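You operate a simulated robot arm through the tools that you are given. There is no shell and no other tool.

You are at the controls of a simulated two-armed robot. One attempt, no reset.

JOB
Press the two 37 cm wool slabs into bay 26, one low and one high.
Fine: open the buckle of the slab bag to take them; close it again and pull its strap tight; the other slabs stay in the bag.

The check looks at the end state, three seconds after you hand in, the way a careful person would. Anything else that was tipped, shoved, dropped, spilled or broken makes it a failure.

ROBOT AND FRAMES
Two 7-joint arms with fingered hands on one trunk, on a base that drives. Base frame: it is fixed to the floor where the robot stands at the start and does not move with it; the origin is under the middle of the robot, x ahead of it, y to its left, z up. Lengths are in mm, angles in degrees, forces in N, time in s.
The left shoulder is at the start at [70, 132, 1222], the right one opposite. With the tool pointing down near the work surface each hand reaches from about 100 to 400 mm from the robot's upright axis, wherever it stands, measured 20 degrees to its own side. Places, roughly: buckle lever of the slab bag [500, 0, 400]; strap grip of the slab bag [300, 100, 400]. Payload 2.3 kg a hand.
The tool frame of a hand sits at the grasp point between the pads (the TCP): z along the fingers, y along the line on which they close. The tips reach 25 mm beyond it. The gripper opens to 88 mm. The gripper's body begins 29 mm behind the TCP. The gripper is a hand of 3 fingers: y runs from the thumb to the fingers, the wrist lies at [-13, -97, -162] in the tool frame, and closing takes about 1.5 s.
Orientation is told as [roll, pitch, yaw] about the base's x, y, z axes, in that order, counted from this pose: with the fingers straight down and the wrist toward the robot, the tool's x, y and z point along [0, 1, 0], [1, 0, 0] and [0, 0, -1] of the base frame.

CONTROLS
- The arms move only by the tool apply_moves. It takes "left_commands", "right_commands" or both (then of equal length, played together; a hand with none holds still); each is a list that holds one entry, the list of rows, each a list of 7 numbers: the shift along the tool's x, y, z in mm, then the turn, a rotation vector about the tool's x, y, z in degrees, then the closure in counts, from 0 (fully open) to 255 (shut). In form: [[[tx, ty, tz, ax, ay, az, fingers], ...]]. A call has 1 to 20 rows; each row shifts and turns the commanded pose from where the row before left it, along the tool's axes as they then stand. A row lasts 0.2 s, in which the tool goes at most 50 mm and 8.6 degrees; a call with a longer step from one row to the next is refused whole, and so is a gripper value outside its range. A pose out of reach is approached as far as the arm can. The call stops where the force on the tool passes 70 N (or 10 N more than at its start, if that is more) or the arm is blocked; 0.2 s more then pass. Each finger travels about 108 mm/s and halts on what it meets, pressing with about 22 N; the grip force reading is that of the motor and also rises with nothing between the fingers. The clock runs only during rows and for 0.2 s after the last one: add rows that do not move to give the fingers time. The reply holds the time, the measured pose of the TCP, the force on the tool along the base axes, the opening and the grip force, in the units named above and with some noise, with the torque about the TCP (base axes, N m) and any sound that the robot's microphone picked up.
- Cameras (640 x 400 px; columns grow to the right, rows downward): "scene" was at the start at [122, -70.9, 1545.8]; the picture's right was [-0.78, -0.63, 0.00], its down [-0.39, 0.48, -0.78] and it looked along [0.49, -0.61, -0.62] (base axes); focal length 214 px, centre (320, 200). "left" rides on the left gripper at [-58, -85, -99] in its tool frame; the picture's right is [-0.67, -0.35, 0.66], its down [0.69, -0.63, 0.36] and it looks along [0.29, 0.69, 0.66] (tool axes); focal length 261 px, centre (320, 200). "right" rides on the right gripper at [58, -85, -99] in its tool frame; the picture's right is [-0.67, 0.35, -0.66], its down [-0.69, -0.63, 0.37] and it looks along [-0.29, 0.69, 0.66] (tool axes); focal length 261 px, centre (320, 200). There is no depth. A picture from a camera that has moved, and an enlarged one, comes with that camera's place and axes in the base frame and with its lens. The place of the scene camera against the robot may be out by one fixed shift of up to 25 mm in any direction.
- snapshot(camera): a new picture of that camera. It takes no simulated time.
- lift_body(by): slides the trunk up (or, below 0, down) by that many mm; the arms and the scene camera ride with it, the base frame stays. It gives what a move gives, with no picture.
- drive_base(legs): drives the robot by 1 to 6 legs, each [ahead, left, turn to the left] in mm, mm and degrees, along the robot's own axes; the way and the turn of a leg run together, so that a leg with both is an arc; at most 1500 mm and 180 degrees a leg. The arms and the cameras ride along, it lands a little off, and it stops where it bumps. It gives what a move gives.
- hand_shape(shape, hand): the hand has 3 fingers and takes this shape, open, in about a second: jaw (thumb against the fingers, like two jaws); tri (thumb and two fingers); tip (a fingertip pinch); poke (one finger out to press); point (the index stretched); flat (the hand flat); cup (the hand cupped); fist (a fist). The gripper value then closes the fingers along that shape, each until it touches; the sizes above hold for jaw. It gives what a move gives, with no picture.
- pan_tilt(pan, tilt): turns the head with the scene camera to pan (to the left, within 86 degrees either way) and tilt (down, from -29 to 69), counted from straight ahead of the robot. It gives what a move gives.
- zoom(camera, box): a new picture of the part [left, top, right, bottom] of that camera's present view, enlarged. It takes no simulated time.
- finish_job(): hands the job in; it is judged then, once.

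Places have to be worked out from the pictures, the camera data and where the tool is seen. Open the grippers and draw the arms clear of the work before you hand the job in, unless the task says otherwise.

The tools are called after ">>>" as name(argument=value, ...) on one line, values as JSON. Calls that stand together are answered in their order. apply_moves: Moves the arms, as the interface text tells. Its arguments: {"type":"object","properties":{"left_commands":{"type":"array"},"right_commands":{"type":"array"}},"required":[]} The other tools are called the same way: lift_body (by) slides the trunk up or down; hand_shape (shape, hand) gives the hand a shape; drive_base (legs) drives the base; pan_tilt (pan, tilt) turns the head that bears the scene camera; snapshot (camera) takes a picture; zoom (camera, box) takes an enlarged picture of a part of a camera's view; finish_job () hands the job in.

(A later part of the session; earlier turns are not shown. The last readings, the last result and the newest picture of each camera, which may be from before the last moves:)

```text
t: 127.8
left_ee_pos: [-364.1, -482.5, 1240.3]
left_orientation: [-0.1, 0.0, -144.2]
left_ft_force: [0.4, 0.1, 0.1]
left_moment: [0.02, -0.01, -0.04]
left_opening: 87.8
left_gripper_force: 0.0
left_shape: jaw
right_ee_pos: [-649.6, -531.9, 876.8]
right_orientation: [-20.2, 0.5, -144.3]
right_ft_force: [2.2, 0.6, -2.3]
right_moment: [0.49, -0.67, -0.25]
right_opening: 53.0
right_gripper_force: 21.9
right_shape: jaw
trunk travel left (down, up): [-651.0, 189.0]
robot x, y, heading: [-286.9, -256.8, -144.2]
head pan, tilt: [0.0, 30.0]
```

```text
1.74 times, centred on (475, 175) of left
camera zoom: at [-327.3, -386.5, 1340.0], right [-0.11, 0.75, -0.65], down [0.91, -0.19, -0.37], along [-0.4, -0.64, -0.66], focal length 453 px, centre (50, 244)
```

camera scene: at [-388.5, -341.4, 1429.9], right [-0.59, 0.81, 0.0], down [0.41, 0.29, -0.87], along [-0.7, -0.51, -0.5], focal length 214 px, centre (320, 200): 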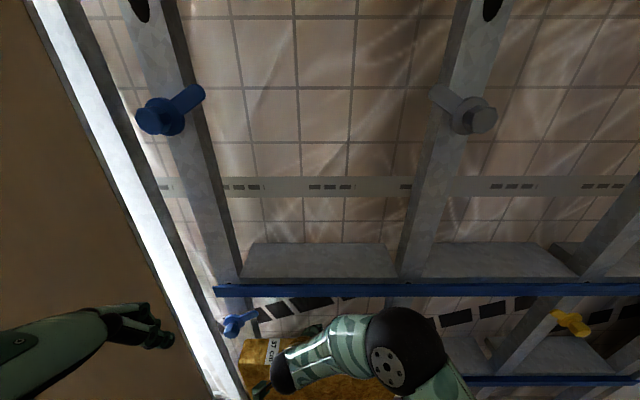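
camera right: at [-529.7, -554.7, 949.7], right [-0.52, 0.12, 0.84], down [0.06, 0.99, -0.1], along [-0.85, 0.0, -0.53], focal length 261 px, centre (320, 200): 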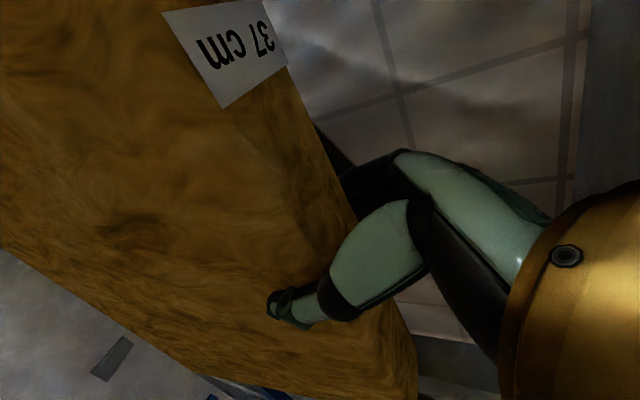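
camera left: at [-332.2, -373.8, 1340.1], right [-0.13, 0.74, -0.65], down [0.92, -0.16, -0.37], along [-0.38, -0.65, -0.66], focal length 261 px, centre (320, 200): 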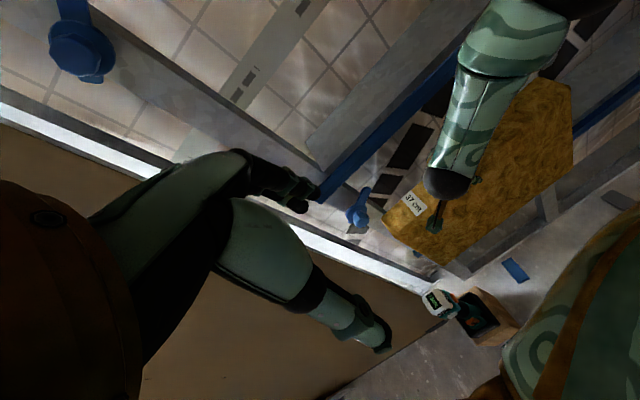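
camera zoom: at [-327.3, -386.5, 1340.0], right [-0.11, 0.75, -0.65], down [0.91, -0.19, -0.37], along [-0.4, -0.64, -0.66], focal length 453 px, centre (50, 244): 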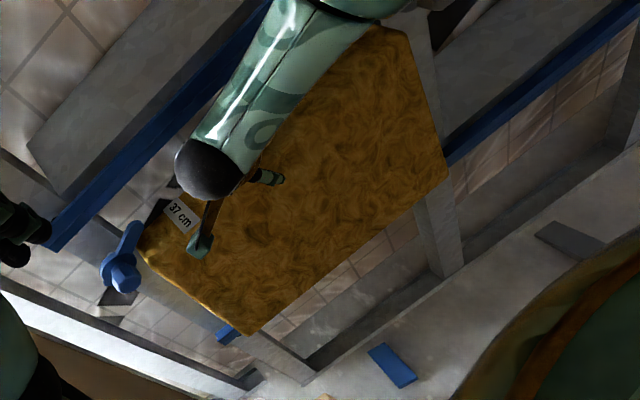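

Torque shows the bottom edge is stopped by the lower bar while the top enters freely under the clips — useful: I'll tuck the top in first, then lift the bottom over the bar. I push the top 20 mm further in.

>>> apply_moves(right_commands=[[[0, 7, 0, 0, 0, 0, 255], [0, 7, 0, 0, 0, 0, 255], [0, 6, 0, 0, 0, 0, 255], [0, 0, 0, 0, 0, 0, 255]]])

>>> snapshot(camera="scene")

>>> snapshot(camera="right")

>>> snapshot(camera="left")

```text
t: 128.8
left_ee_pos: [-363.2, -482.0, 1238.9]
left_orientation: [-0.1, 0.1, -144.1]
left_ft_force: [-0.1, -0.3, 0.1]
left_moment: [0.05, 0.0, -0.01]
left_opening: 87.6
left_gripper_force: 0.0
left_shape: jaw
right_ee_pos: [-666.3, -543.1, 874.9]
right_orientation: [-20.2, 0.4, -144.3]
right_ft_force: [2.6, 2.0, -2.3]
right_moment: [0.61, -0.81, -0.3]
right_opening: 51.9
right_gripper_force: 21.8
right_shape: jaw
trunk travel left (down, up): [-651.0, 189.0]
robot x, y, heading: [-289.8, -255.6, -144.2]
head pan, tilt: [0.0, 30.0]
```

```text
taken
camera scene: at [-385.8, -343.6, 1430.0], right [-0.59, 0.81, 0.0], down [0.41, 0.29, -0.87], along [-0.7, -0.51, -0.5], focal length 214 px, centre (320, 200)
```

scene: 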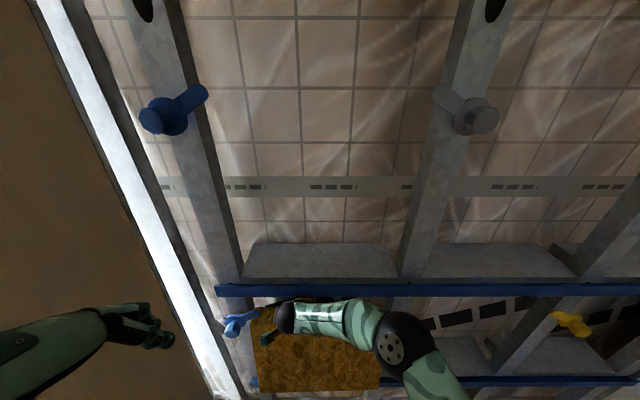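

```text
taken
camera right: at [-546.0, -566.3, 949.8], right [-0.52, 0.12, 0.84], down [0.06, 0.99, -0.1], along [-0.85, 0.0, -0.53], focal length 261 px, centre (320, 200)
```

right: 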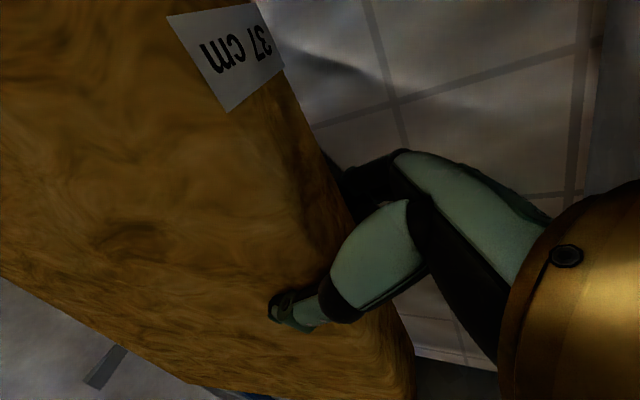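

```text
taken
camera left: at [-327.2, -386.4, 1340.0], right [-0.11, 0.75, -0.65], down [0.91, -0.19, -0.37], along [-0.4, -0.64, -0.66], focal length 261 px, centre (320, 200)
```

left: 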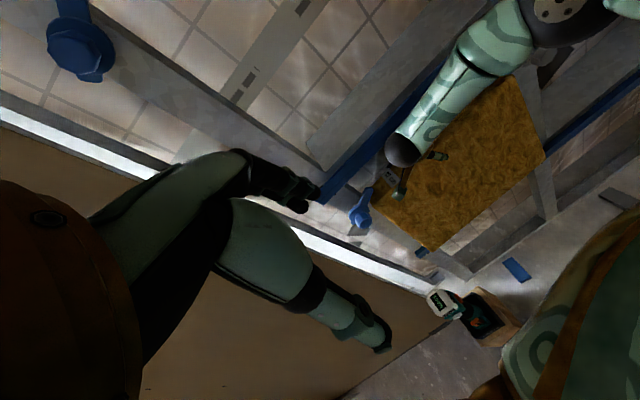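

The top is 36 mm inside with only about 3 N, all from the bottom edge at the bar. I push the top 16 mm more, shifting 5 mm right to centre it.

>>> apply_moves(right_commands=[[[-4.7, 0, 1.7, 0, 0, 0, 255], [0, 6, 0, 0, 0, 0, 255], [0, 5, 0, 0, 0, 0, 255], [0, 5, 0, 0, 0, 0, 255], [0, 0, 0, 0, 0, 0, 255]]])

>>> zoom(camera="scene", box=[200, 260, 480, 400])

>>> zoom(camera="left", box=[310, 60, 640, 290])

```text
t: 129.8
left_ee_pos: [-355.0, -473.3, 1241.3]
left_orientation: [-0.1, -0.5, -144.2]
left_ft_force: [-0.2, 0.8, 0.1]
left_moment: [-0.01, 0.02, -0.01]
left_opening: 87.6
left_gripper_force: 0.1
left_shape: jaw
right_ee_pos: [-668.9, -541.7, 875.8]
right_orientation: [-20.2, 1.0, -143.8]
right_ft_force: [20.8, 16.4, -4.6]
right_moment: [-1.77, 2.23, 0.58]
right_opening: 52.3
right_gripper_force: 22.2
right_shape: jaw
trunk travel left (down, up): [-651.0, 189.0]
robot x, y, heading: [-288.5, -255.5, -144.4]
head pan, tilt: [0.0, 30.0]
stopped in row 5 (right hand): the force on the tool passed its limit at 74 N (the readings are from after the stop); the commanded pose is now the measured one
```

```text
2.29 times, centred on (340, 330) of scene
camera zoom: at [-375.7, -334.0, 1431.9], right [-0.59, 0.81, 0.0], down [0.4, 0.29, -0.87], along [-0.71, -0.51, -0.49], focal length 490 px, centre (274, -97)
```

zoom: 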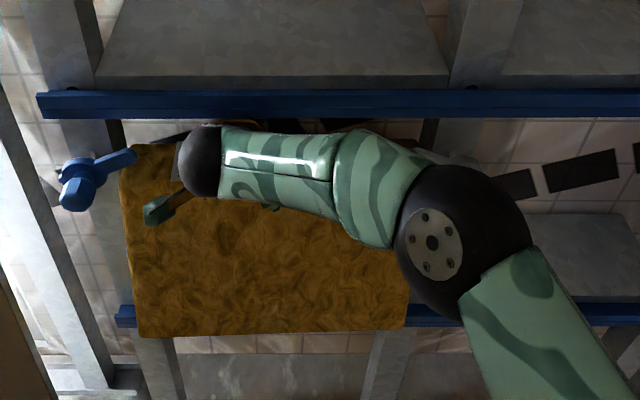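

```text
1.74 times, centred on (475, 175) of left
camera zoom: at [-317.5, -377.3, 1341.7], right [-0.12, 0.74, -0.66], down [0.91, -0.19, -0.37], along [-0.4, -0.64, -0.65], focal length 453 px, centre (50, 244)
```

zoom: 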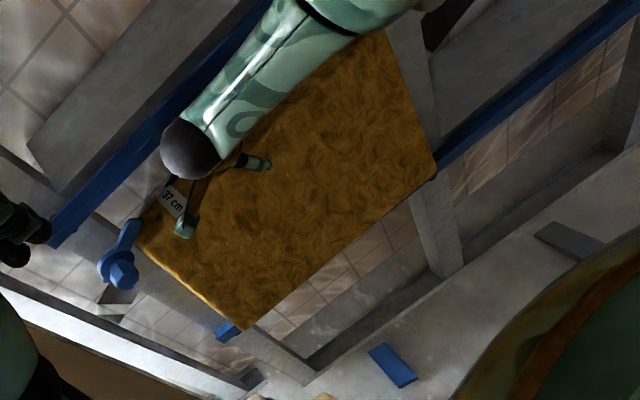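

The 74 N stop came from the hand itself touching the upper bar (contact 107 mm above the TCP). I back off 10 mm, then raise in steps so the slab's bottom clears the lower bar and swings in.

>>> apply_moves(right_commands=[[[0, -10, 0, 0, 0, 0, 255], [0, 0, 0, 0, 0, 0, 255], [-2.7, 0, -7.5, 0, 0, 0, 255], [-2.7, 0, -7.5, 0, 0, 0, 255], [0, 0, 0, 0, 0, 0, 255]]])

>>> zoom(camera="scene", box=[200, 260, 480, 400])

>>> snapshot(camera="right")

```text
t: 130.8
left_ee_pos: [-363.8, -482.3, 1238.3]
left_orientation: [-0.1, 0.2, -144.1]
left_ft_force: [-0.5, 0.3, 0.7]
left_moment: [0.0, -0.03, 0.0]
left_opening: 87.8
left_gripper_force: 0.0
left_shape: jaw
right_ee_pos: [-665.1, -538.2, 875.7]
right_orientation: [-20.6, 2.5, -143.6]
right_ft_force: [-0.5, 0.5, -8.4]
right_moment: [-0.07, -0.03, 0.07]
right_opening: 53.1
right_gripper_force: 22.5
right_shape: jaw
trunk travel left (down, up): [-651.0, 189.0]
robot x, y, heading: [-290.6, -254.0, -144.2]
head pan, tilt: [0.0, 30.0]
stopped in row 4 (right hand): the force on the tool passed its limit at 85 N (the readings are from after the stop); the commanded pose is now the measured one
```

```text
2.29 times, centred on (340, 330) of scene
camera zoom: at [-386.7, -343.5, 1430.1], right [-0.59, 0.81, 0.0], down [0.41, 0.29, -0.87], along [-0.7, -0.51, -0.5], focal length 490 px, centre (274, -97)
```

zoom: 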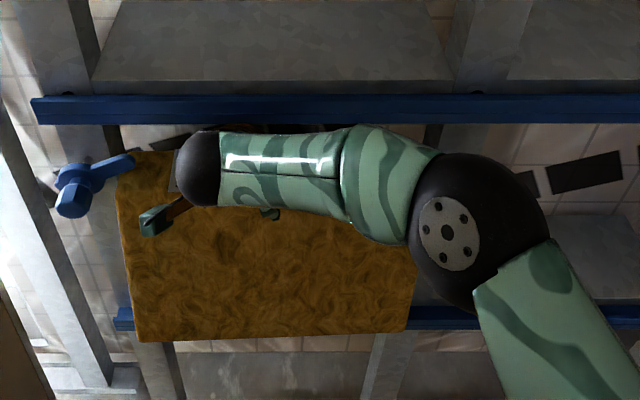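

```text
taken
camera right: at [-546.3, -561.1, 952.5], right [-0.55, 0.09, 0.83], down [0.05, 1.0, -0.07], along [-0.84, 0.0, -0.55], focal length 261 px, centre (320, 200)
```

right: 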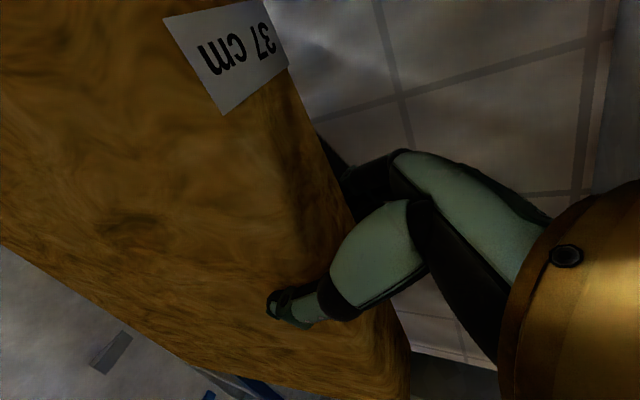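

The hand itself is trapped under the upper bar, so an upright top grip can't be lifted in there. New plan: pull out, pitch the slab 20° so its bottom goes in first over the bar, set it on the shelf, then bring it near upright. First I withdraw 80 mm.

>>> apply_moves(right_commands=[[[0, -20, 0, 0, 0, 0, 255], [0, -25, 0, 0, 0, 0, 255], [0, -25, 0, 0, 0, 0, 255], [0, -25, 0, 0, 0, 0, 255], [0, 0, 0, 0, 0, 0, 255]]])

>>> snapshot(camera="right")

>>> zoom(camera="scene", box=[200, 230, 480, 400])

```text
t: 132.0
left_ee_pos: [-364.1, -480.4, 1239.3]
left_orientation: [-0.1, 0.1, -144.1]
left_ft_force: [-0.2, -0.3, -0.8]
left_moment: [0.0, -0.01, -0.02]
left_opening: 87.6
left_gripper_force: 0.0
left_shape: jaw
right_ee_pos: [-588.1, -482.0, 880.9]
right_orientation: [-20.6, 2.3, -143.7]
right_ft_force: [-0.9, -0.7, -2.4]
right_moment: [-0.01, 0.01, 0.02]
right_opening: 53.9
right_gripper_force: 22.2
right_shape: jaw
trunk travel left (down, up): [-651.0, 189.0]
robot x, y, heading: [-282.9, -254.2, -144.1]
head pan, tilt: [0.0, 30.0]
```

```text
taken
camera right: at [-469.1, -505.4, 956.9], right [-0.54, 0.09, 0.83], down [0.05, 1.0, -0.08], along [-0.84, 0.0, -0.55], focal length 261 px, centre (320, 200)
```

right: 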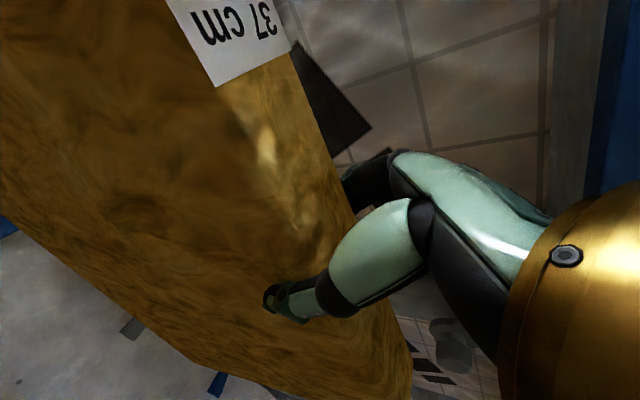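

```text
2.29 times, centred on (340, 315) of scene
camera zoom: at [-385.6, -343.0, 1429.9], right [-0.59, 0.81, 0.0], down [0.41, 0.29, -0.87], along [-0.7, -0.51, -0.5], focal length 490 px, centre (274, -63)
```

zoom: 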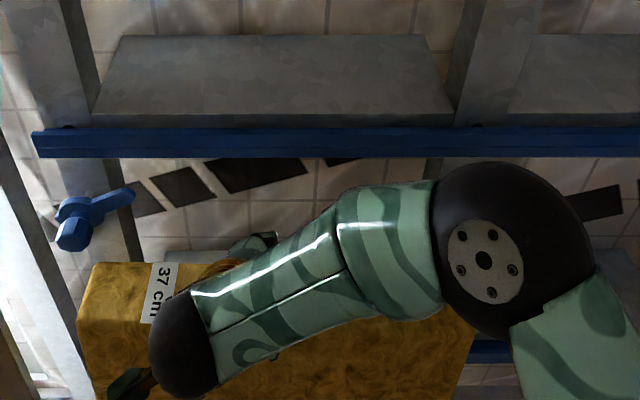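

I pull back another 65 mm, raise 18 mm, then pitch the hand so the slab's bottom swings 20° forward.

>>> apply_moves(right_commands=[[[0, -33, 0, 0, 0, 0, 255], [0, -33, 0, 0, 0, 0, 255], [-6.2, 0, -17, 0, 0, 0, 255], [0, 0, 0, -6.99, 0, 2.54, 255], [0, 0, 0, -6.99, 0, 2.54, 255], [0, 0, 0, -6.99, 0, 2.54, 255], [0, 0, 0, 0, 0, 0, 255]]])

>>> snapshot(camera="left")

>>> snapshot(camera="scene")

>>> snapshot(camera="right")

```text
t: 133.6
left_ee_pos: [-363.6, -481.7, 1239.0]
left_orientation: [-0.1, 0.0, -144.1]
left_ft_force: [-0.4, -0.3, -1.2]
left_moment: [0.02, -0.01, 0.02]
left_opening: 87.9
left_gripper_force: 0.1
left_shape: jaw
right_ee_pos: [-535.1, -443.6, 901.5]
right_orientation: [-20.4, -20.1, -143.4]
right_ft_force: [0.3, 0.2, -2.3]
right_moment: [0.07, -0.08, -0.02]
right_opening: 54.1
right_gripper_force: 22.0
right_shape: jaw
trunk travel left (down, up): [-651.0, 189.0]
robot x, y, heading: [-287.1, -256.0, -144.2]
head pan, tilt: [0.0, 30.0]
```

```text
taken
camera left: at [-326.0, -385.5, 1340.0], right [-0.11, 0.75, -0.65], down [0.91, -0.19, -0.37], along [-0.4, -0.64, -0.66], focal length 261 px, centre (320, 200)
```

left: 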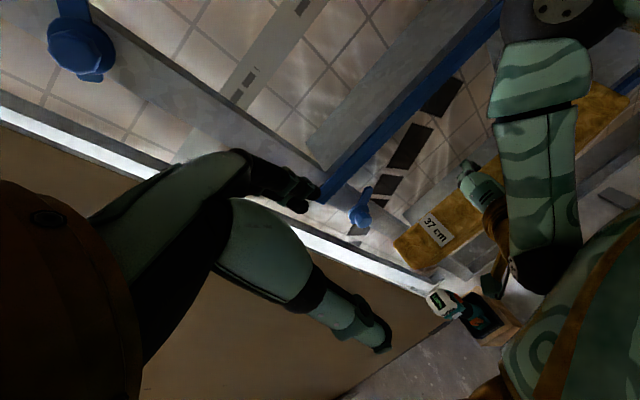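

```text
taken
camera scene: at [-384.7, -342.8, 1430.0], right [-0.59, 0.81, 0.0], down [0.41, 0.29, -0.87], along [-0.7, -0.51, -0.5], focal length 214 px, centre (320, 200)
```

scene: 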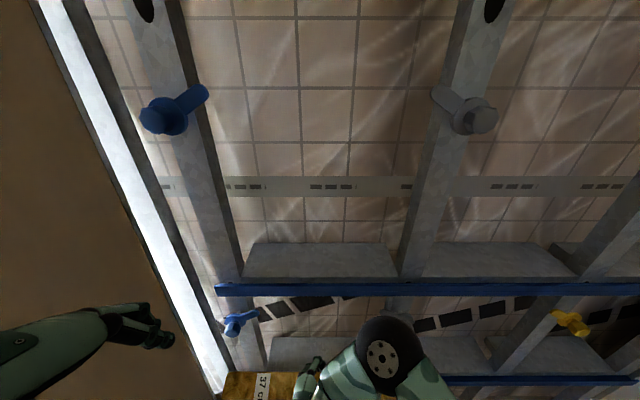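

```text
taken
camera right: at [-397.6, -452.4, 941.4], right [-0.27, 0.3, 0.92], down [-0.01, 0.95, -0.31], along [-0.96, -0.09, -0.25], focal length 261 px, centre (320, 200)
```

right: 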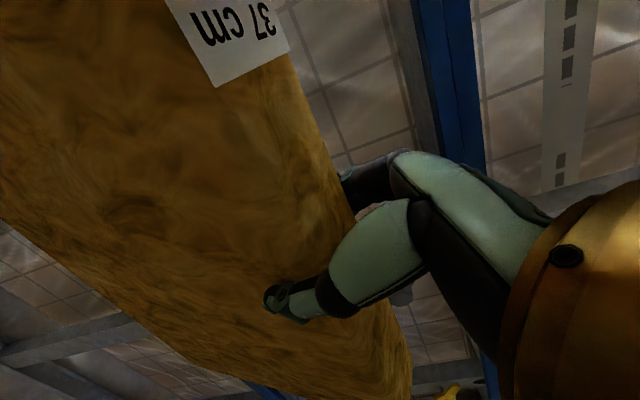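

The slab is pitched with its bottom forward (wall-side bottom edge about W 822, z 630). I advance 50 mm across the bar with a 3 mm shift right and 0.8° yaw correction, watching forces.

>>> apply_moves(right_commands=[[[-2.8, 0, 1, 0.26, -0.27, 0.71, 255], [2, 15.8, 5.4, 0, 0, 0, 255], [2, 15.8, 5.4, 0, 0, 0, 255], [2, 15.8, 5.4, 0, 0, 0, 255], [0, 0, 0, 0, 0, 0, 255]]])

>>> snapshot(camera="left")

>>> snapshot(camera="right")

```text
t: 134.8
left_ee_pos: [-362.2, -481.6, 1239.2]
left_orientation: [-0.1, -0.1, -144.1]
left_ft_force: [-0.2, -1.2, -0.1]
left_moment: [-0.01, 0.01, -0.02]
left_opening: 87.8
left_gripper_force: 0.0
left_shape: jaw
right_ee_pos: [-579.1, -470.8, 902.4]
right_orientation: [-20.6, -20.0, -144.2]
right_ft_force: [1.4, 1.0, -2.0]
right_moment: [0.12, -0.32, -0.17]
right_opening: 53.6
right_gripper_force: 21.8
right_shape: jaw
trunk travel left (down, up): [-651.0, 189.0]
robot x, y, heading: [-287.9, -252.4, -144.0]
head pan, tilt: [0.0, 30.0]
```

```text
taken
camera left: at [-326.4, -385.5, 1340.0], right [-0.11, 0.75, -0.65], down [0.91, -0.19, -0.37], along [-0.4, -0.64, -0.66], focal length 261 px, centre (320, 200)
```

left: 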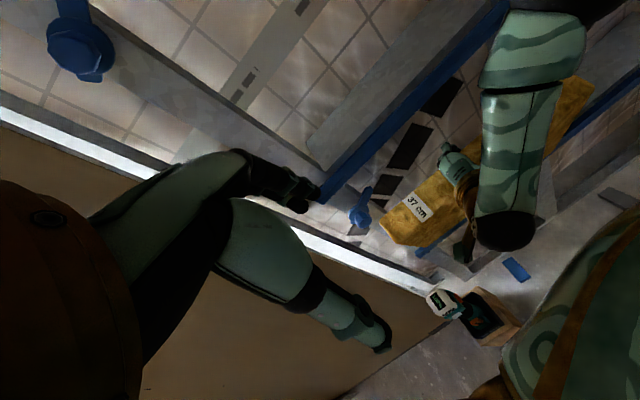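

```text
taken
camera right: at [-441.7, -481.4, 940.4], right [-0.26, 0.3, 0.92], down [0.0, 0.95, -0.31], along [-0.96, -0.08, -0.25], focal length 261 px, centre (320, 200)
```

right: 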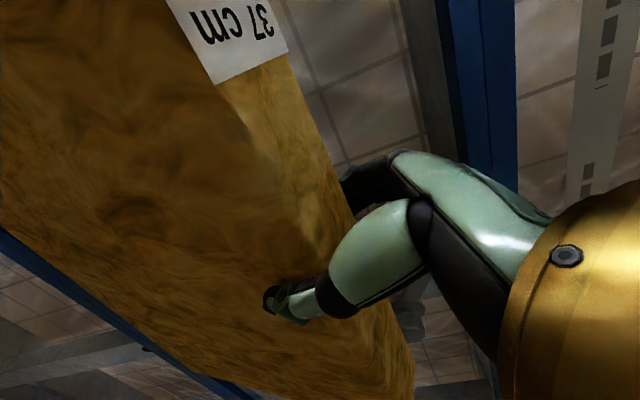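

In the right view the lower bar now passes beneath the slab: the bottom is over the bar with almost no force. I advance another 40 mm.

>>> apply_moves(right_commands=[[[1.6, 12.7, 4.3, 0, 0, 0, 255], [1.6, 12.7, 4.3, 0, 0, 0, 255], [1.6, 12.7, 4.3, 0, 0, 0, 255], [0, 0, 0, 0, 0, 0, 255]]])

>>> snapshot(camera="right")

>>> zoom(camera="scene", box=[200, 230, 480, 400])

>>> zoom(camera="left", box=[310, 60, 640, 290])

```text
t: 135.8
left_ee_pos: [-360.6, -480.6, 1239.2]
left_orientation: [-0.2, 0.0, -144.0]
left_ft_force: [-0.1, -0.3, 0.6]
left_moment: [-0.01, -0.01, -0.02]
left_opening: 87.5
left_gripper_force: 0.0
left_shape: jaw
right_ee_pos: [-608.2, -492.5, 902.0]
right_orientation: [-20.7, -20.0, -144.1]
right_ft_force: [6.2, 1.2, 1.7]
right_moment: [0.5, -1.28, -0.62]
right_opening: 51.8
right_gripper_force: 22.2
right_shape: jaw
trunk travel left (down, up): [-651.0, 189.0]
robot x, y, heading: [-289.7, -256.2, -144.2]
head pan, tilt: [0.0, 30.0]
```

```text
taken
camera right: at [-472.4, -504.1, 941.3], right [-0.26, 0.3, 0.92], down [0.0, 0.95, -0.31], along [-0.97, -0.08, -0.25], focal length 261 px, centre (320, 200)
```

right: 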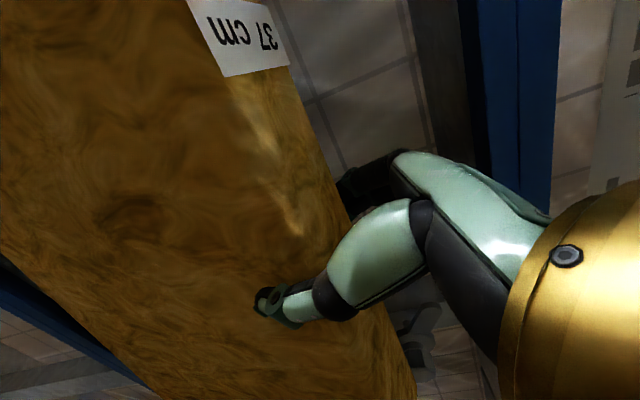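

```text
2.29 times, centred on (340, 315) of scene
camera zoom: at [-382.5, -342.2, 1430.2], right [-0.59, 0.81, 0.0], down [0.4, 0.29, -0.87], along [-0.7, -0.51, -0.5], focal length 490 px, centre (274, -63)
```

zoom: 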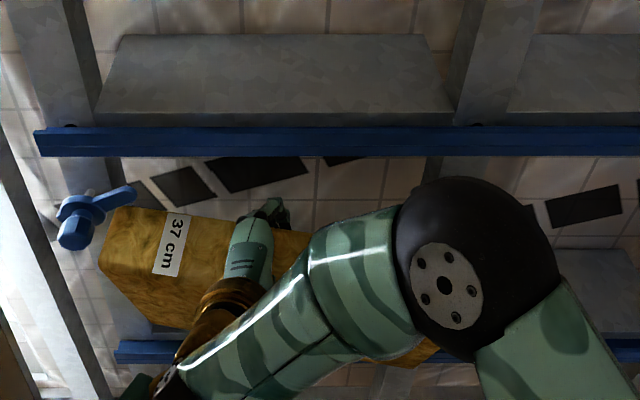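

```text
1.74 times, centred on (475, 175) of left
camera zoom: at [-324.0, -385.0, 1340.1], right [-0.11, 0.75, -0.65], down [0.91, -0.19, -0.37], along [-0.4, -0.64, -0.66], focal length 453 px, centre (50, 244)
```

zoom: 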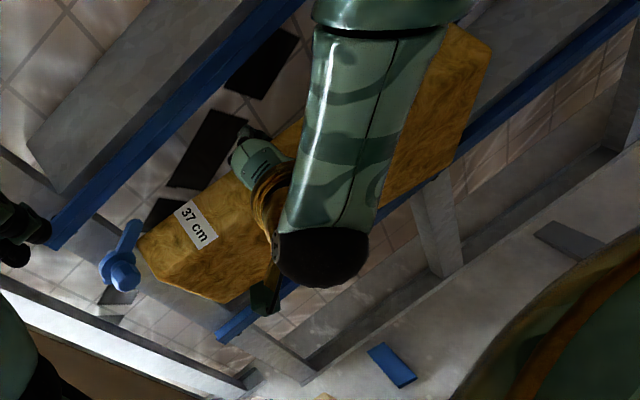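

Now about 6 N back and 2.7 N sideways to the left: the slab's lower right edge brushes the right stud. I shift 4 mm left and read again.

>>> apply_moves(right_commands=[[[3.8, 0, -1.4, 0, 0, 0, 255], [0, 0, 0, 0, 0, 0, 255]]])

>>> zoom(camera="right", box=[0, 200, 460, 400])

>>> zoom(camera="left", box=[360, 140, 520, 260])

```text
t: 136.4
left_ee_pos: [-362.6, -479.7, 1239.6]
left_orientation: [-0.1, -0.1, -144.1]
left_ft_force: [-0.5, 0.2, 0.4]
left_moment: [0.01, -0.03, 0.03]
left_opening: 87.8
left_gripper_force: 0.0
left_shape: jaw
right_ee_pos: [-608.1, -496.1, 902.1]
right_orientation: [-20.6, -20.0, -144.3]
right_ft_force: [3.6, 2.0, -3.9]
right_moment: [0.5, -1.12, -0.61]
right_opening: 51.9
right_gripper_force: 21.8
right_shape: jaw
trunk travel left (down, up): [-651.0, 189.0]
robot x, y, heading: [-285.5, -254.8, -144.4]
head pan, tilt: [0.0, 30.0]
```

```text
1.39 times, centred on (230, 300) of right
camera zoom: at [-471.4, -507.3, 941.0], right [-0.26, 0.3, 0.92], down [0.0, 0.95, -0.31], along [-0.97, -0.08, -0.25], focal length 363 px, centre (445, 61)
```

zoom: 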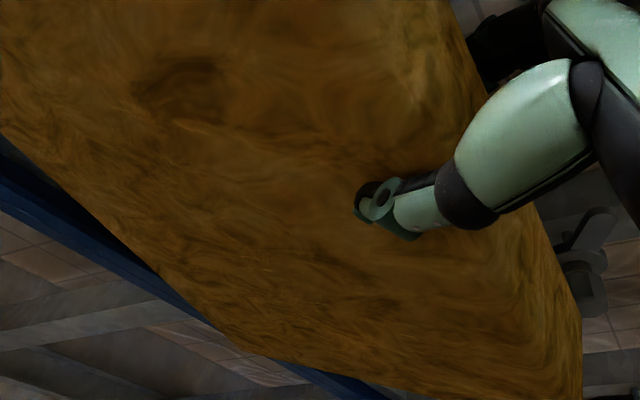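

```text
3.33 times, centred on (440, 200) of left
camera zoom: at [-326.1, -385.0, 1340.0], right [-0.11, 0.75, -0.65], down [0.91, -0.19, -0.37], along [-0.4, -0.64, -0.66], focal length 869 px, centre (-80, 200)
```

zoom: 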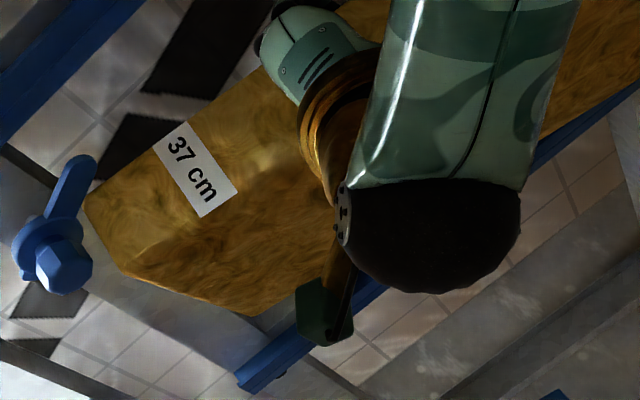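

Sideways force is gone; about 4 N remains at the bottom edge inside the studs. I push 8 mm further in, then lower about 18 mm onto the shelf.

>>> apply_moves(right_commands=[[[0.9, 7.5, 2.6, 0, 0, 0, 255], [2.2, -2.4, 6.2, 0, 0, 0, 255], [2.2, -2.4, 6.2, 0, 0, 0, 255], [0, 0, 0, 0, 0, 0, 255]]])

>>> zoom(camera="scene", box=[200, 230, 480, 400])

>>> snapshot(camera="right")

```text
t: 137.4
left_ee_pos: [-361.1, -479.5, 1240.8]
left_orientation: [-0.1, 0.0, -144.1]
left_ft_force: [-0.4, 0.0, -0.6]
left_moment: [0.02, 0.01, 0.01]
left_opening: 87.6
left_gripper_force: 0.0
left_shape: jaw
right_ee_pos: [-612.9, -501.1, 888.7]
right_orientation: [-20.5, -20.2, -144.2]
right_ft_force: [6.5, 1.9, 1.1]
right_moment: [0.57, -1.29, -0.66]
right_opening: 51.5
right_gripper_force: 22.0
right_shape: jaw
trunk travel left (down, up): [-651.0, 189.0]
robot x, y, heading: [-290.6, -254.9, -144.4]
head pan, tilt: [0.0, 30.0]
```

```text
2.29 times, centred on (340, 315) of scene
camera zoom: at [-382.6, -342.3, 1430.2], right [-0.59, 0.81, 0.0], down [0.4, 0.29, -0.87], along [-0.7, -0.51, -0.5], focal length 490 px, centre (274, -63)
```

zoom: 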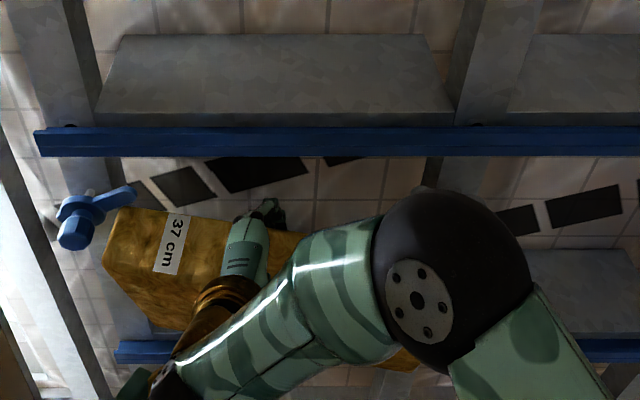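

```text
taken
camera right: at [-476.4, -512.4, 927.4], right [-0.26, 0.3, 0.92], down [0.0, 0.95, -0.31], along [-0.97, -0.08, -0.25], focal length 261 px, centre (320, 200)
```

right: 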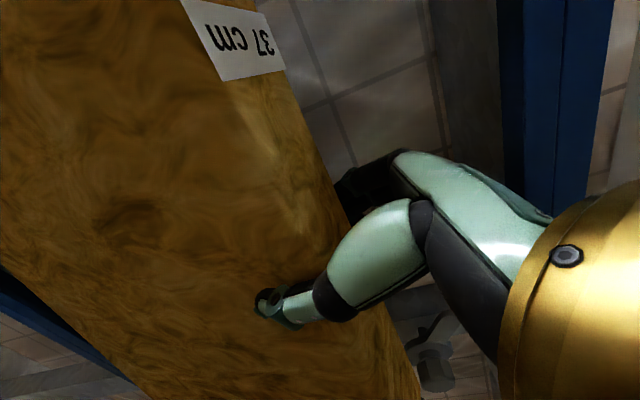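

The vertical force has gone from −2.4 to +1 N, so the bottom begins to bear. I lower 6 mm more to make sure it is resting on the shelf.

>>> apply_moves(right_commands=[[[1, -1, 2.7, 0, 0, 0, 255], [1, -1, 2.7, 0, 0, 0, 255], [0, 0, 0, 0, 0, 0, 255]]])

```text
t: 138.2
left_ee_pos: [-359.9, -479.7, 1240.3]
left_orientation: [-0.3, -0.1, -144.0]
left_ft_force: [0.6, -0.7, -0.1]
left_moment: [0.01, -0.01, 0.02]
left_opening: 87.7
left_gripper_force: 0.3
left_shape: jaw
right_ee_pos: [-613.7, -501.5, 882.4]
right_orientation: [-20.7, -20.2, -144.2]
right_ft_force: [6.1, 0.9, 0.8]
right_moment: [0.56, -1.22, -0.66]
right_opening: 51.7
right_gripper_force: 22.0
right_shape: jaw
trunk travel left (down, up): [-651.0, 189.0]
robot x, y, heading: [-288.4, -254.1, -144.2]
head pan, tilt: [0.0, 30.0]
```

Still only friction. I keep lowering in 5 mm steps until the shelf carries it.

>>> apply_moves(right_commands=[[[1.6, -1.7, 4.4, 0, 0, 0, 255], [0, 0, 0, 0, 0, 0, 255]]])

>>> apply_moves(right_commands=[[[1.6, -1.7, 4.4, 0, 0, 0, 255], [0, 0, 0, 0, 0, 0, 255]]])

>>> apply_moves(right_commands=[[[1.6, -1.7, 4.4, 0, 0, 0, 255], [0, 0, 0, 0, 0, 0, 255]]])

```text
t: 138.8
left_ee_pos: [-360.4, -480.4, 1240.5]
left_orientation: [-0.2, -0.1, -144.1]
left_ft_force: [-0.6, 0.2, -1.1]
left_moment: [-0.03, 0.0, -0.03]
left_opening: 87.7
left_gripper_force: 0.0
left_shape: jaw
right_ee_pos: [-614.3, -501.3, 878.0]
right_orientation: [-20.6, -20.0, -144.3]
right_ft_force: [6.9, 0.6, 2.1]
right_moment: [0.5, -1.24, -0.63]
right_opening: 51.6
right_gripper_force: 22.1
right_shape: jaw
trunk travel left (down, up): [-651.0, 189.0]
robot x, y, heading: [-292.3, -260.1, -144.1]
head pan, tilt: [0.0, 30.0]
```

```text
t: 139.4
left_ee_pos: [-360.2, -480.6, 1239.4]
left_orientation: [-0.2, -0.1, -144.1]
left_ft_force: [0.7, -0.1, -1.7]
left_moment: [0.03, 0.0, -0.01]
left_opening: 87.6
left_gripper_force: 0.1
left_shape: jaw
right_ee_pos: [-614.0, -500.9, 873.6]
right_orientation: [-20.6, -20.1, -144.2]
right_ft_force: [6.2, 0.8, 2.7]
right_moment: [0.45, -1.21, -0.66]
right_opening: 51.8
right_gripper_force: 22.1
right_shape: jaw
trunk travel left (down, up): [-651.0, 189.0]
robot x, y, heading: [-290.0, -255.6, -144.2]
head pan, tilt: [0.0, 30.0]
```

```text
t: 140.0
left_ee_pos: [-360.9, -481.1, 1239.1]
left_orientation: [-0.2, -0.1, -144.1]
left_ft_force: [-0.7, 0.1, 0.0]
left_moment: [-0.02, -0.01, -0.02]
left_opening: 87.9
left_gripper_force: 0.0
left_shape: jaw
right_ee_pos: [-614.6, -501.1, 867.7]
right_orientation: [-20.6, -20.0, -144.1]
right_ft_force: [5.4, 1.1, 0.4]
right_moment: [0.49, -1.16, -0.62]
right_opening: 51.8
right_gripper_force: 21.9
right_shape: jaw
trunk travel left (down, up): [-651.0, 189.0]
robot x, y, heading: [-290.6, -258.1, -144.4]
head pan, tilt: [0.0, 30.0]
```

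The remaining force acts at the slab's right lower end (about 124 mm right of the TCP), so something catches there. I look at the right end closely.

>>> snapshot(camera="right")

>>> zoom(camera="left", box=[360, 30, 600, 260])

>>> zoom(camera="scene", box=[220, 280, 460, 400])

```text
taken
camera right: at [-476.8, -512.3, 906.5], right [-0.26, 0.3, 0.92], down [0.0, 0.95, -0.31], along [-0.97, -0.08, -0.25], focal length 261 px, centre (320, 200)
```

right: 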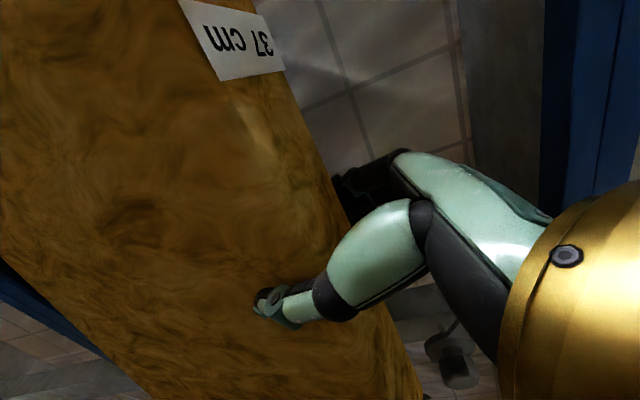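

```text
1.74 times, centred on (480, 145) of left
camera zoom: at [-324.3, -385.0, 1340.1], right [-0.11, 0.75, -0.65], down [0.91, -0.19, -0.37], along [-0.4, -0.64, -0.66], focal length 453 px, centre (42, 296)
```

zoom: 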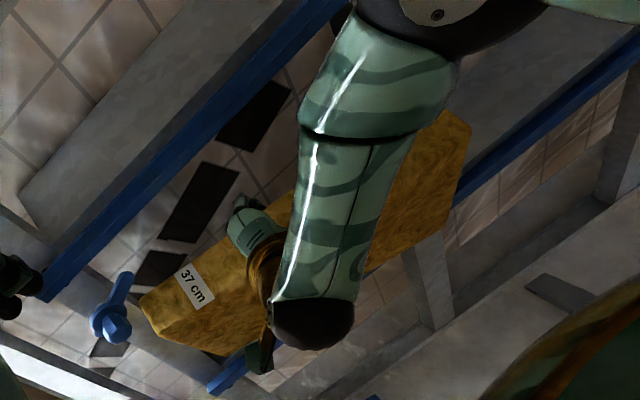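

```text
2.67 times, centred on (340, 340) of scene
camera zoom: at [-382.8, -342.2, 1430.1], right [-0.59, 0.81, 0.0], down [0.4, 0.29, -0.87], along [-0.7, -0.51, -0.5], focal length 572 px, centre (267, -173)
```

zoom: 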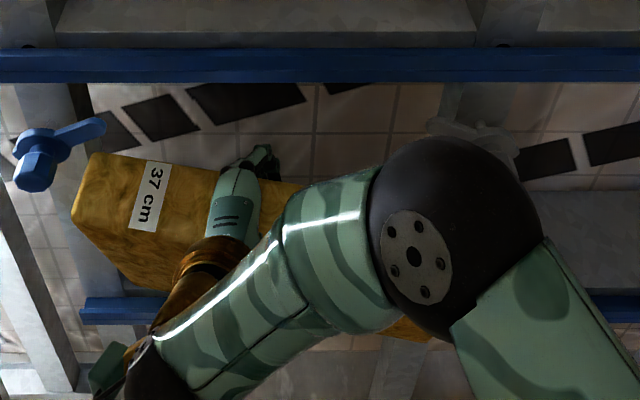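

The label's changed slant shows the slab has been turned about 9° in the grip, its right end held back by the right stud; earlier it entered freely at L≈51, so the bay centre is really near L 47–49. I back out 45 mm, raise, and shift 4 mm left.

>>> apply_moves(right_commands=[[[-1.8, -14.1, -4.8, 0, 0, 0, 255], [-1.8, -14.1, -4.8, 0, 0, 0, 255], [-1.8, -14.1, -4.8, 0, 0, 0, 255], [-5.6, 6, -15.5, 0, 0, 0, 255], [-1.9, 6, -16.9, 0, 0, 0, 255], [0, 0, 0, 0, 0, 0, 255]]])

>>> snapshot(camera="right")

>>> zoom(camera="left", box=[360, 30, 640, 290])

```text
t: 141.4
left_ee_pos: [-362.3, -480.8, 1239.6]
left_orientation: [-0.2, 0.0, -144.0]
left_ft_force: [0.5, 0.2, 1.0]
left_moment: [-0.03, -0.01, 0.0]
left_opening: 87.6
left_gripper_force: 0.0
left_shape: jaw
right_ee_pos: [-577.2, -478.7, 900.8]
right_orientation: [-20.6, -20.0, -144.2]
right_ft_force: [-0.4, -0.7, -1.5]
right_moment: [0.02, -0.08, 0.02]
right_opening: 52.6
right_gripper_force: 22.4
right_shape: jaw
trunk travel left (down, up): [-651.0, 189.0]
robot x, y, heading: [-288.4, -255.6, -144.1]
head pan, tilt: [0.0, 30.0]
```

```text
taken
camera right: at [-439.6, -489.8, 941.1], right [-0.26, 0.3, 0.92], down [0.0, 0.95, -0.31], along [-0.96, -0.08, -0.25], focal length 261 px, centre (320, 200)
```

right: 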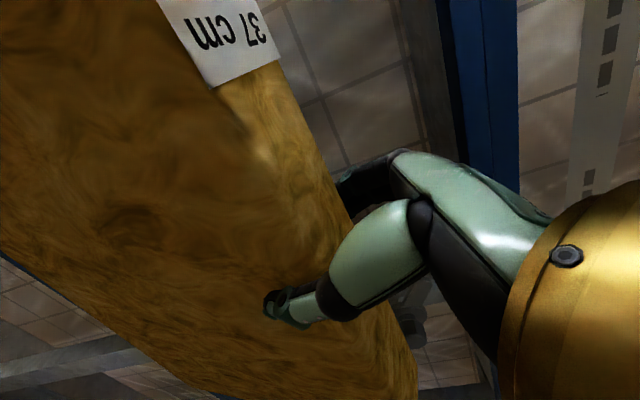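

```text
1.54 times, centred on (500, 160) of left
camera zoom: at [-326.9, -385.8, 1339.9], right [-0.11, 0.75, -0.65], down [0.91, -0.19, -0.37], along [-0.4, -0.64, -0.66], focal length 401 px, centre (43, 262)
```

zoom: 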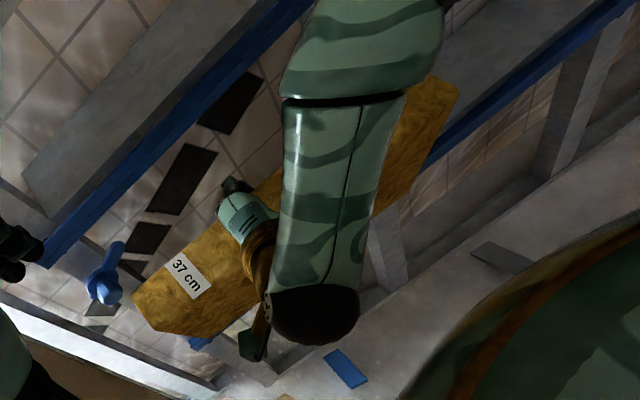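

The slab sprang back to within about 2° of square and hangs free. I correct that 2° and advance 40 mm at L≈51.

>>> apply_moves(right_commands=[[[0.5, 0, -0.2, -0.61, 0.65, -1.68, 255], [1.6, 12.7, 4.3, 0, 0, 0, 255], [1.6, 12.7, 4.3, 0, 0, 0, 255], [1.6, 12.7, 4.3, 0, 0, 0, 255], [0, 0, 0, 0, 0, 0, 255]]])

>>> snapshot(camera="right")

>>> zoom(camera="left", box=[360, 30, 640, 290])

```text
t: 142.6
left_ee_pos: [-362.1, -480.6, 1239.2]
left_orientation: [-0.1, 0.1, -144.1]
left_ft_force: [0.5, 0.4, 0.3]
left_moment: [-0.01, 0.03, 0.0]
left_opening: 87.8
left_gripper_force: 0.0
left_shape: jaw
right_ee_pos: [-607.8, -503.4, 901.7]
right_orientation: [-20.5, -19.9, -142.3]
right_ft_force: [1.7, 0.1, -1.4]
right_moment: [0.27, -0.47, -0.19]
right_opening: 52.8
right_gripper_force: 22.1
right_shape: jaw
trunk travel left (down, up): [-651.0, 189.0]
robot x, y, heading: [-287.2, -253.7, -144.3]
head pan, tilt: [0.0, 30.0]
```

```text
taken
camera right: at [-470.3, -510.4, 941.0], right [-0.27, 0.29, 0.92], down [-0.03, 0.95, -0.31], along [-0.96, -0.11, -0.25], focal length 261 px, centre (320, 200)
```

right: 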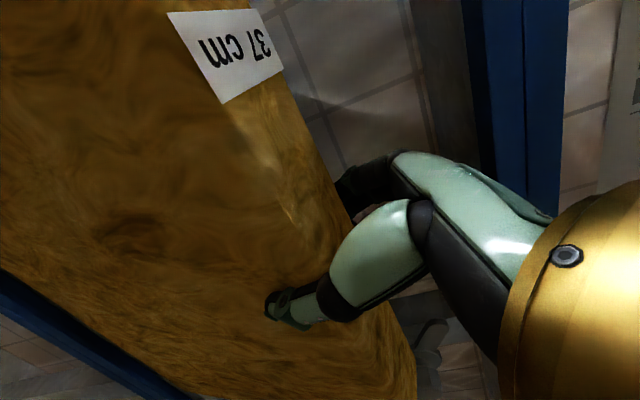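

```text
1.54 times, centred on (500, 160) of left
camera zoom: at [-326.1, -385.3, 1340.0], right [-0.11, 0.75, -0.65], down [0.91, -0.19, -0.37], along [-0.4, -0.64, -0.66], focal length 401 px, centre (43, 262)
```

zoom: 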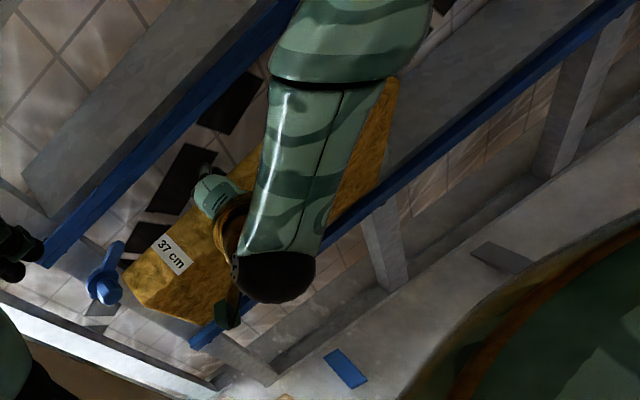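

Only 1.5 N now and the bar runs visibly beneath the whole slab: its bottom is well inside. I lower it in 6 mm steps until the shelf carries it.

>>> apply_moves(right_commands=[[[1.9, -2, 5.3, 0, 0, 0, 255], [0, 0, 0, 0, 0, 0, 255]]])

>>> apply_moves(right_commands=[[[1.9, -2, 5.3, 0, 0, 0, 255], [0, 0, 0, 0, 0, 0, 255]]])

>>> apply_moves(right_commands=[[[1.9, -2, 5.3, 0, 0, 0, 255], [0, 0, 0, 0, 0, 0, 255]]])

```text
t: 143.2
left_ee_pos: [-361.9, -480.4, 1238.7]
left_orientation: [-0.1, 0.1, -144.1]
left_ft_force: [0.9, -0.9, -0.7]
left_moment: [-0.02, -0.02, 0.01]
left_opening: 87.5
left_gripper_force: 0.1
left_shape: jaw
right_ee_pos: [-607.9, -504.4, 894.7]
right_orientation: [-20.7, -20.0, -142.3]
right_ft_force: [0.7, 1.1, -1.2]
right_moment: [0.21, -0.4, -0.1]
right_opening: 52.7
right_gripper_force: 22.0
right_shape: jaw
trunk travel left (down, up): [-651.0, 189.0]
robot x, y, heading: [-290.3, -256.2, -144.2]
head pan, tilt: [0.0, 30.0]
```

```text
t: 143.8
left_ee_pos: [-362.1, -480.5, 1239.7]
left_orientation: [0.1, 0.0, -144.1]
left_ft_force: [0.3, 0.2, -0.2]
left_moment: [0.03, 0.0, 0.04]
left_opening: 87.6
left_gripper_force: 0.1
left_shape: jaw
right_ee_pos: [-609.3, -503.9, 890.0]
right_orientation: [-20.6, -19.9, -142.3]
right_ft_force: [1.2, 0.2, -2.2]
right_moment: [0.19, -0.26, -0.1]
right_opening: 52.7
right_gripper_force: 22.0
right_shape: jaw
trunk travel left (down, up): [-651.0, 189.0]
robot x, y, heading: [-289.3, -256.4, -144.1]
head pan, tilt: [0.0, 30.0]
```

```text
t: 144.4
left_ee_pos: [-362.5, -481.6, 1238.9]
left_orientation: [-0.1, 0.0, -144.1]
left_ft_force: [-0.3, -0.6, -0.3]
left_moment: [-0.03, 0.01, 0.02]
left_opening: 87.7
left_gripper_force: 0.1
left_shape: jaw
right_ee_pos: [-608.4, -502.2, 882.6]
right_orientation: [-20.6, -20.0, -142.3]
right_ft_force: [0.6, 0.9, -1.6]
right_moment: [0.15, -0.22, -0.1]
right_opening: 52.7
right_gripper_force: 22.0
right_shape: jaw
trunk travel left (down, up): [-651.0, 189.0]
robot x, y, heading: [-288.2, -254.4, -144.0]
head pan, tilt: [0.0, 30.0]
```

Still free. I continue lowering.

>>> apply_moves(right_commands=[[[1.9, -2, 5.3, 0, 0, 0, 255], [0, 0, 0, 0, 0, 0, 255]]])

>>> apply_moves(right_commands=[[[1.9, -2, 5.3, 0, 0, 0, 255], [0, 0, 0, 0, 0, 0, 255]]])

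>>> apply_moves(right_commands=[[[1.6, -1.7, 4.4, 0, 0, 0, 255], [0, 0, 0, 0, 0, 0, 255]]])

>>> snapshot(camera="right")

>>> zoom(camera="left", box=[360, 30, 640, 290])

```text
t: 145.0
left_ee_pos: [-362.4, -482.1, 1238.7]
left_orientation: [-0.1, 0.0, -144.1]
left_ft_force: [0.6, -0.4, -0.1]
left_moment: [-0.04, 0.01, 0.01]
left_opening: 87.6
left_gripper_force: 0.1
left_shape: jaw
right_ee_pos: [-608.4, -503.7, 878.1]
right_orientation: [-20.5, -20.0, -142.3]
right_ft_force: [0.4, 0.5, -1.0]
right_moment: [0.12, -0.19, -0.08]
right_opening: 52.9
right_gripper_force: 22.3
right_shape: jaw
trunk travel left (down, up): [-651.0, 189.0]
robot x, y, heading: [-286.9, -258.2, -144.0]
head pan, tilt: [0.0, 30.0]
```

```text
t: 145.6
left_ee_pos: [-362.9, -480.6, 1239.1]
left_orientation: [-0.1, 0.0, -144.1]
left_ft_force: [0.8, 0.1, -0.4]
left_moment: [-0.01, -0.01, 0.03]
left_opening: 87.4
left_gripper_force: 0.1
left_shape: jaw
right_ee_pos: [-608.1, -502.6, 872.0]
right_orientation: [-20.6, -20.0, -142.3]
right_ft_force: [0.7, 0.2, -1.6]
right_moment: [0.09, -0.17, -0.08]
right_opening: 52.9
right_gripper_force: 22.2
right_shape: jaw
trunk travel left (down, up): [-651.0, 189.0]
robot x, y, heading: [-288.0, -254.0, -144.5]
head pan, tilt: [0.0, 30.0]
```

```text
t: 146.2
left_ee_pos: [-361.5, -481.1, 1239.7]
left_orientation: [-0.2, 0.0, -144.1]
left_ft_force: [-0.3, 0.0, 0.6]
left_moment: [-0.02, -0.01, 0.01]
left_opening: 87.6
left_gripper_force: 0.0
left_shape: jaw
right_ee_pos: [-608.5, -503.4, 867.0]
right_orientation: [-20.6, -19.9, -142.4]
right_ft_force: [1.0, 0.2, -1.3]
right_moment: [0.09, -0.15, 0.0]
right_opening: 52.9
right_gripper_force: 21.9
right_shape: jaw
trunk travel left (down, up): [-651.0, 189.0]
robot x, y, heading: [-290.4, -255.8, -144.2]
head pan, tilt: [0.0, 30.0]
```

```text
taken
camera right: at [-471.2, -510.1, 906.2], right [-0.27, 0.29, 0.92], down [-0.03, 0.95, -0.31], along [-0.96, -0.11, -0.25], focal length 261 px, centre (320, 200)
```

right: 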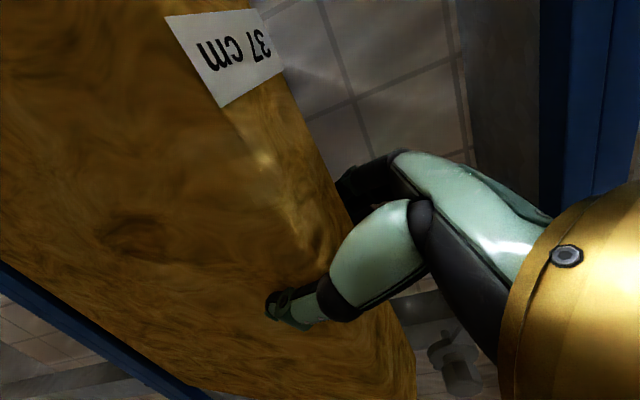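

```text
1.54 times, centred on (500, 160) of left
camera zoom: at [-326.3, -385.4, 1340.0], right [-0.11, 0.75, -0.65], down [0.91, -0.19, -0.37], along [-0.4, -0.64, -0.66], focal length 401 px, centre (43, 262)
```

zoom: 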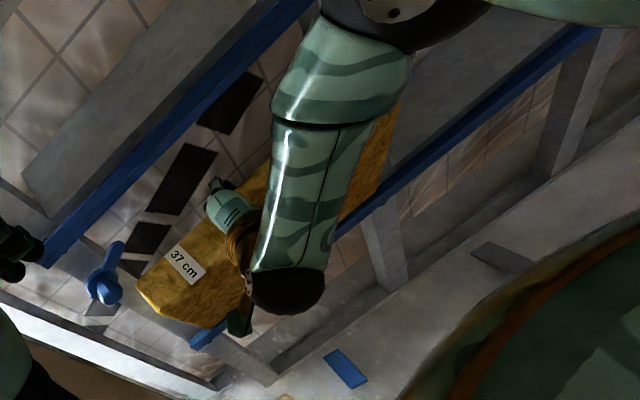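

Free still; I continue down in 6 mm steps.

>>> apply_moves(right_commands=[[[1.9, -2, 5.3, 0, 0, 0, 255], [0, 0, 0, 0, 0, 0, 255]]])

>>> apply_moves(right_commands=[[[1.9, -2, 5.3, 0, 0, 0, 255], [0, 0, 0, 0, 0, 0, 255]]])

>>> apply_moves(right_commands=[[[1.9, -2, 5.3, 0, 0, 0, 255], [0, 0, 0, 0, 0, 0, 255]]])

```text
t: 146.8
left_ee_pos: [-362.2, -480.6, 1238.9]
left_orientation: [-0.1, 0.0, -144.0]
left_ft_force: [-0.1, -0.4, -0.2]
left_moment: [-0.02, 0.01, 0.01]
left_opening: 87.5
left_gripper_force: 0.0
left_shape: jaw
right_ee_pos: [-609.0, -503.6, 860.8]
right_orientation: [-20.6, -20.0, -142.3]
right_ft_force: [0.5, 0.2, -0.7]
right_moment: [0.06, -0.16, -0.05]
right_opening: 52.6
right_gripper_force: 21.9
right_shape: jaw
trunk travel left (down, up): [-651.0, 189.0]
robot x, y, heading: [-290.1, -256.0, -144.1]
head pan, tilt: [0.0, 30.0]
```

```text
t: 147.4
left_ee_pos: [-362.4, -481.5, 1239.0]
left_orientation: [-0.1, 0.0, -144.1]
left_ft_force: [0.3, 0.6, 0.3]
left_moment: [0.0, -0.01, -0.01]
left_opening: 87.5
left_gripper_force: 0.1
left_shape: jaw
right_ee_pos: [-608.2, -503.4, 855.8]
right_orientation: [-20.5, -20.0, -142.4]
right_ft_force: [0.5, 0.4, -1.4]
right_moment: [0.03, -0.1, -0.01]
right_opening: 52.9
right_gripper_force: 22.2
right_shape: jaw
trunk travel left (down, up): [-651.0, 189.0]
robot x, y, heading: [-288.5, -258.4, -144.3]
head pan, tilt: [0.0, 30.0]
```

```text
t: 148.0
left_ee_pos: [-361.8, -479.2, 1239.4]
left_orientation: [-0.2, -0.1, -144.1]
left_ft_force: [0.5, 0.0, 0.6]
left_moment: [-0.01, 0.0, 0.0]
left_opening: 88.0
left_gripper_force: 0.1
left_shape: jaw
right_ee_pos: [-608.5, -503.0, 850.0]
right_orientation: [-20.5, -20.0, -142.3]
right_ft_force: [0.4, 2.2, 2.3]
right_moment: [0.06, -0.06, -0.03]
right_opening: 52.8
right_gripper_force: 22.0
right_shape: jaw
trunk travel left (down, up): [-651.0, 189.0]
robot x, y, heading: [-286.9, -252.8, -144.1]
head pan, tilt: [0.0, 30.0]
```

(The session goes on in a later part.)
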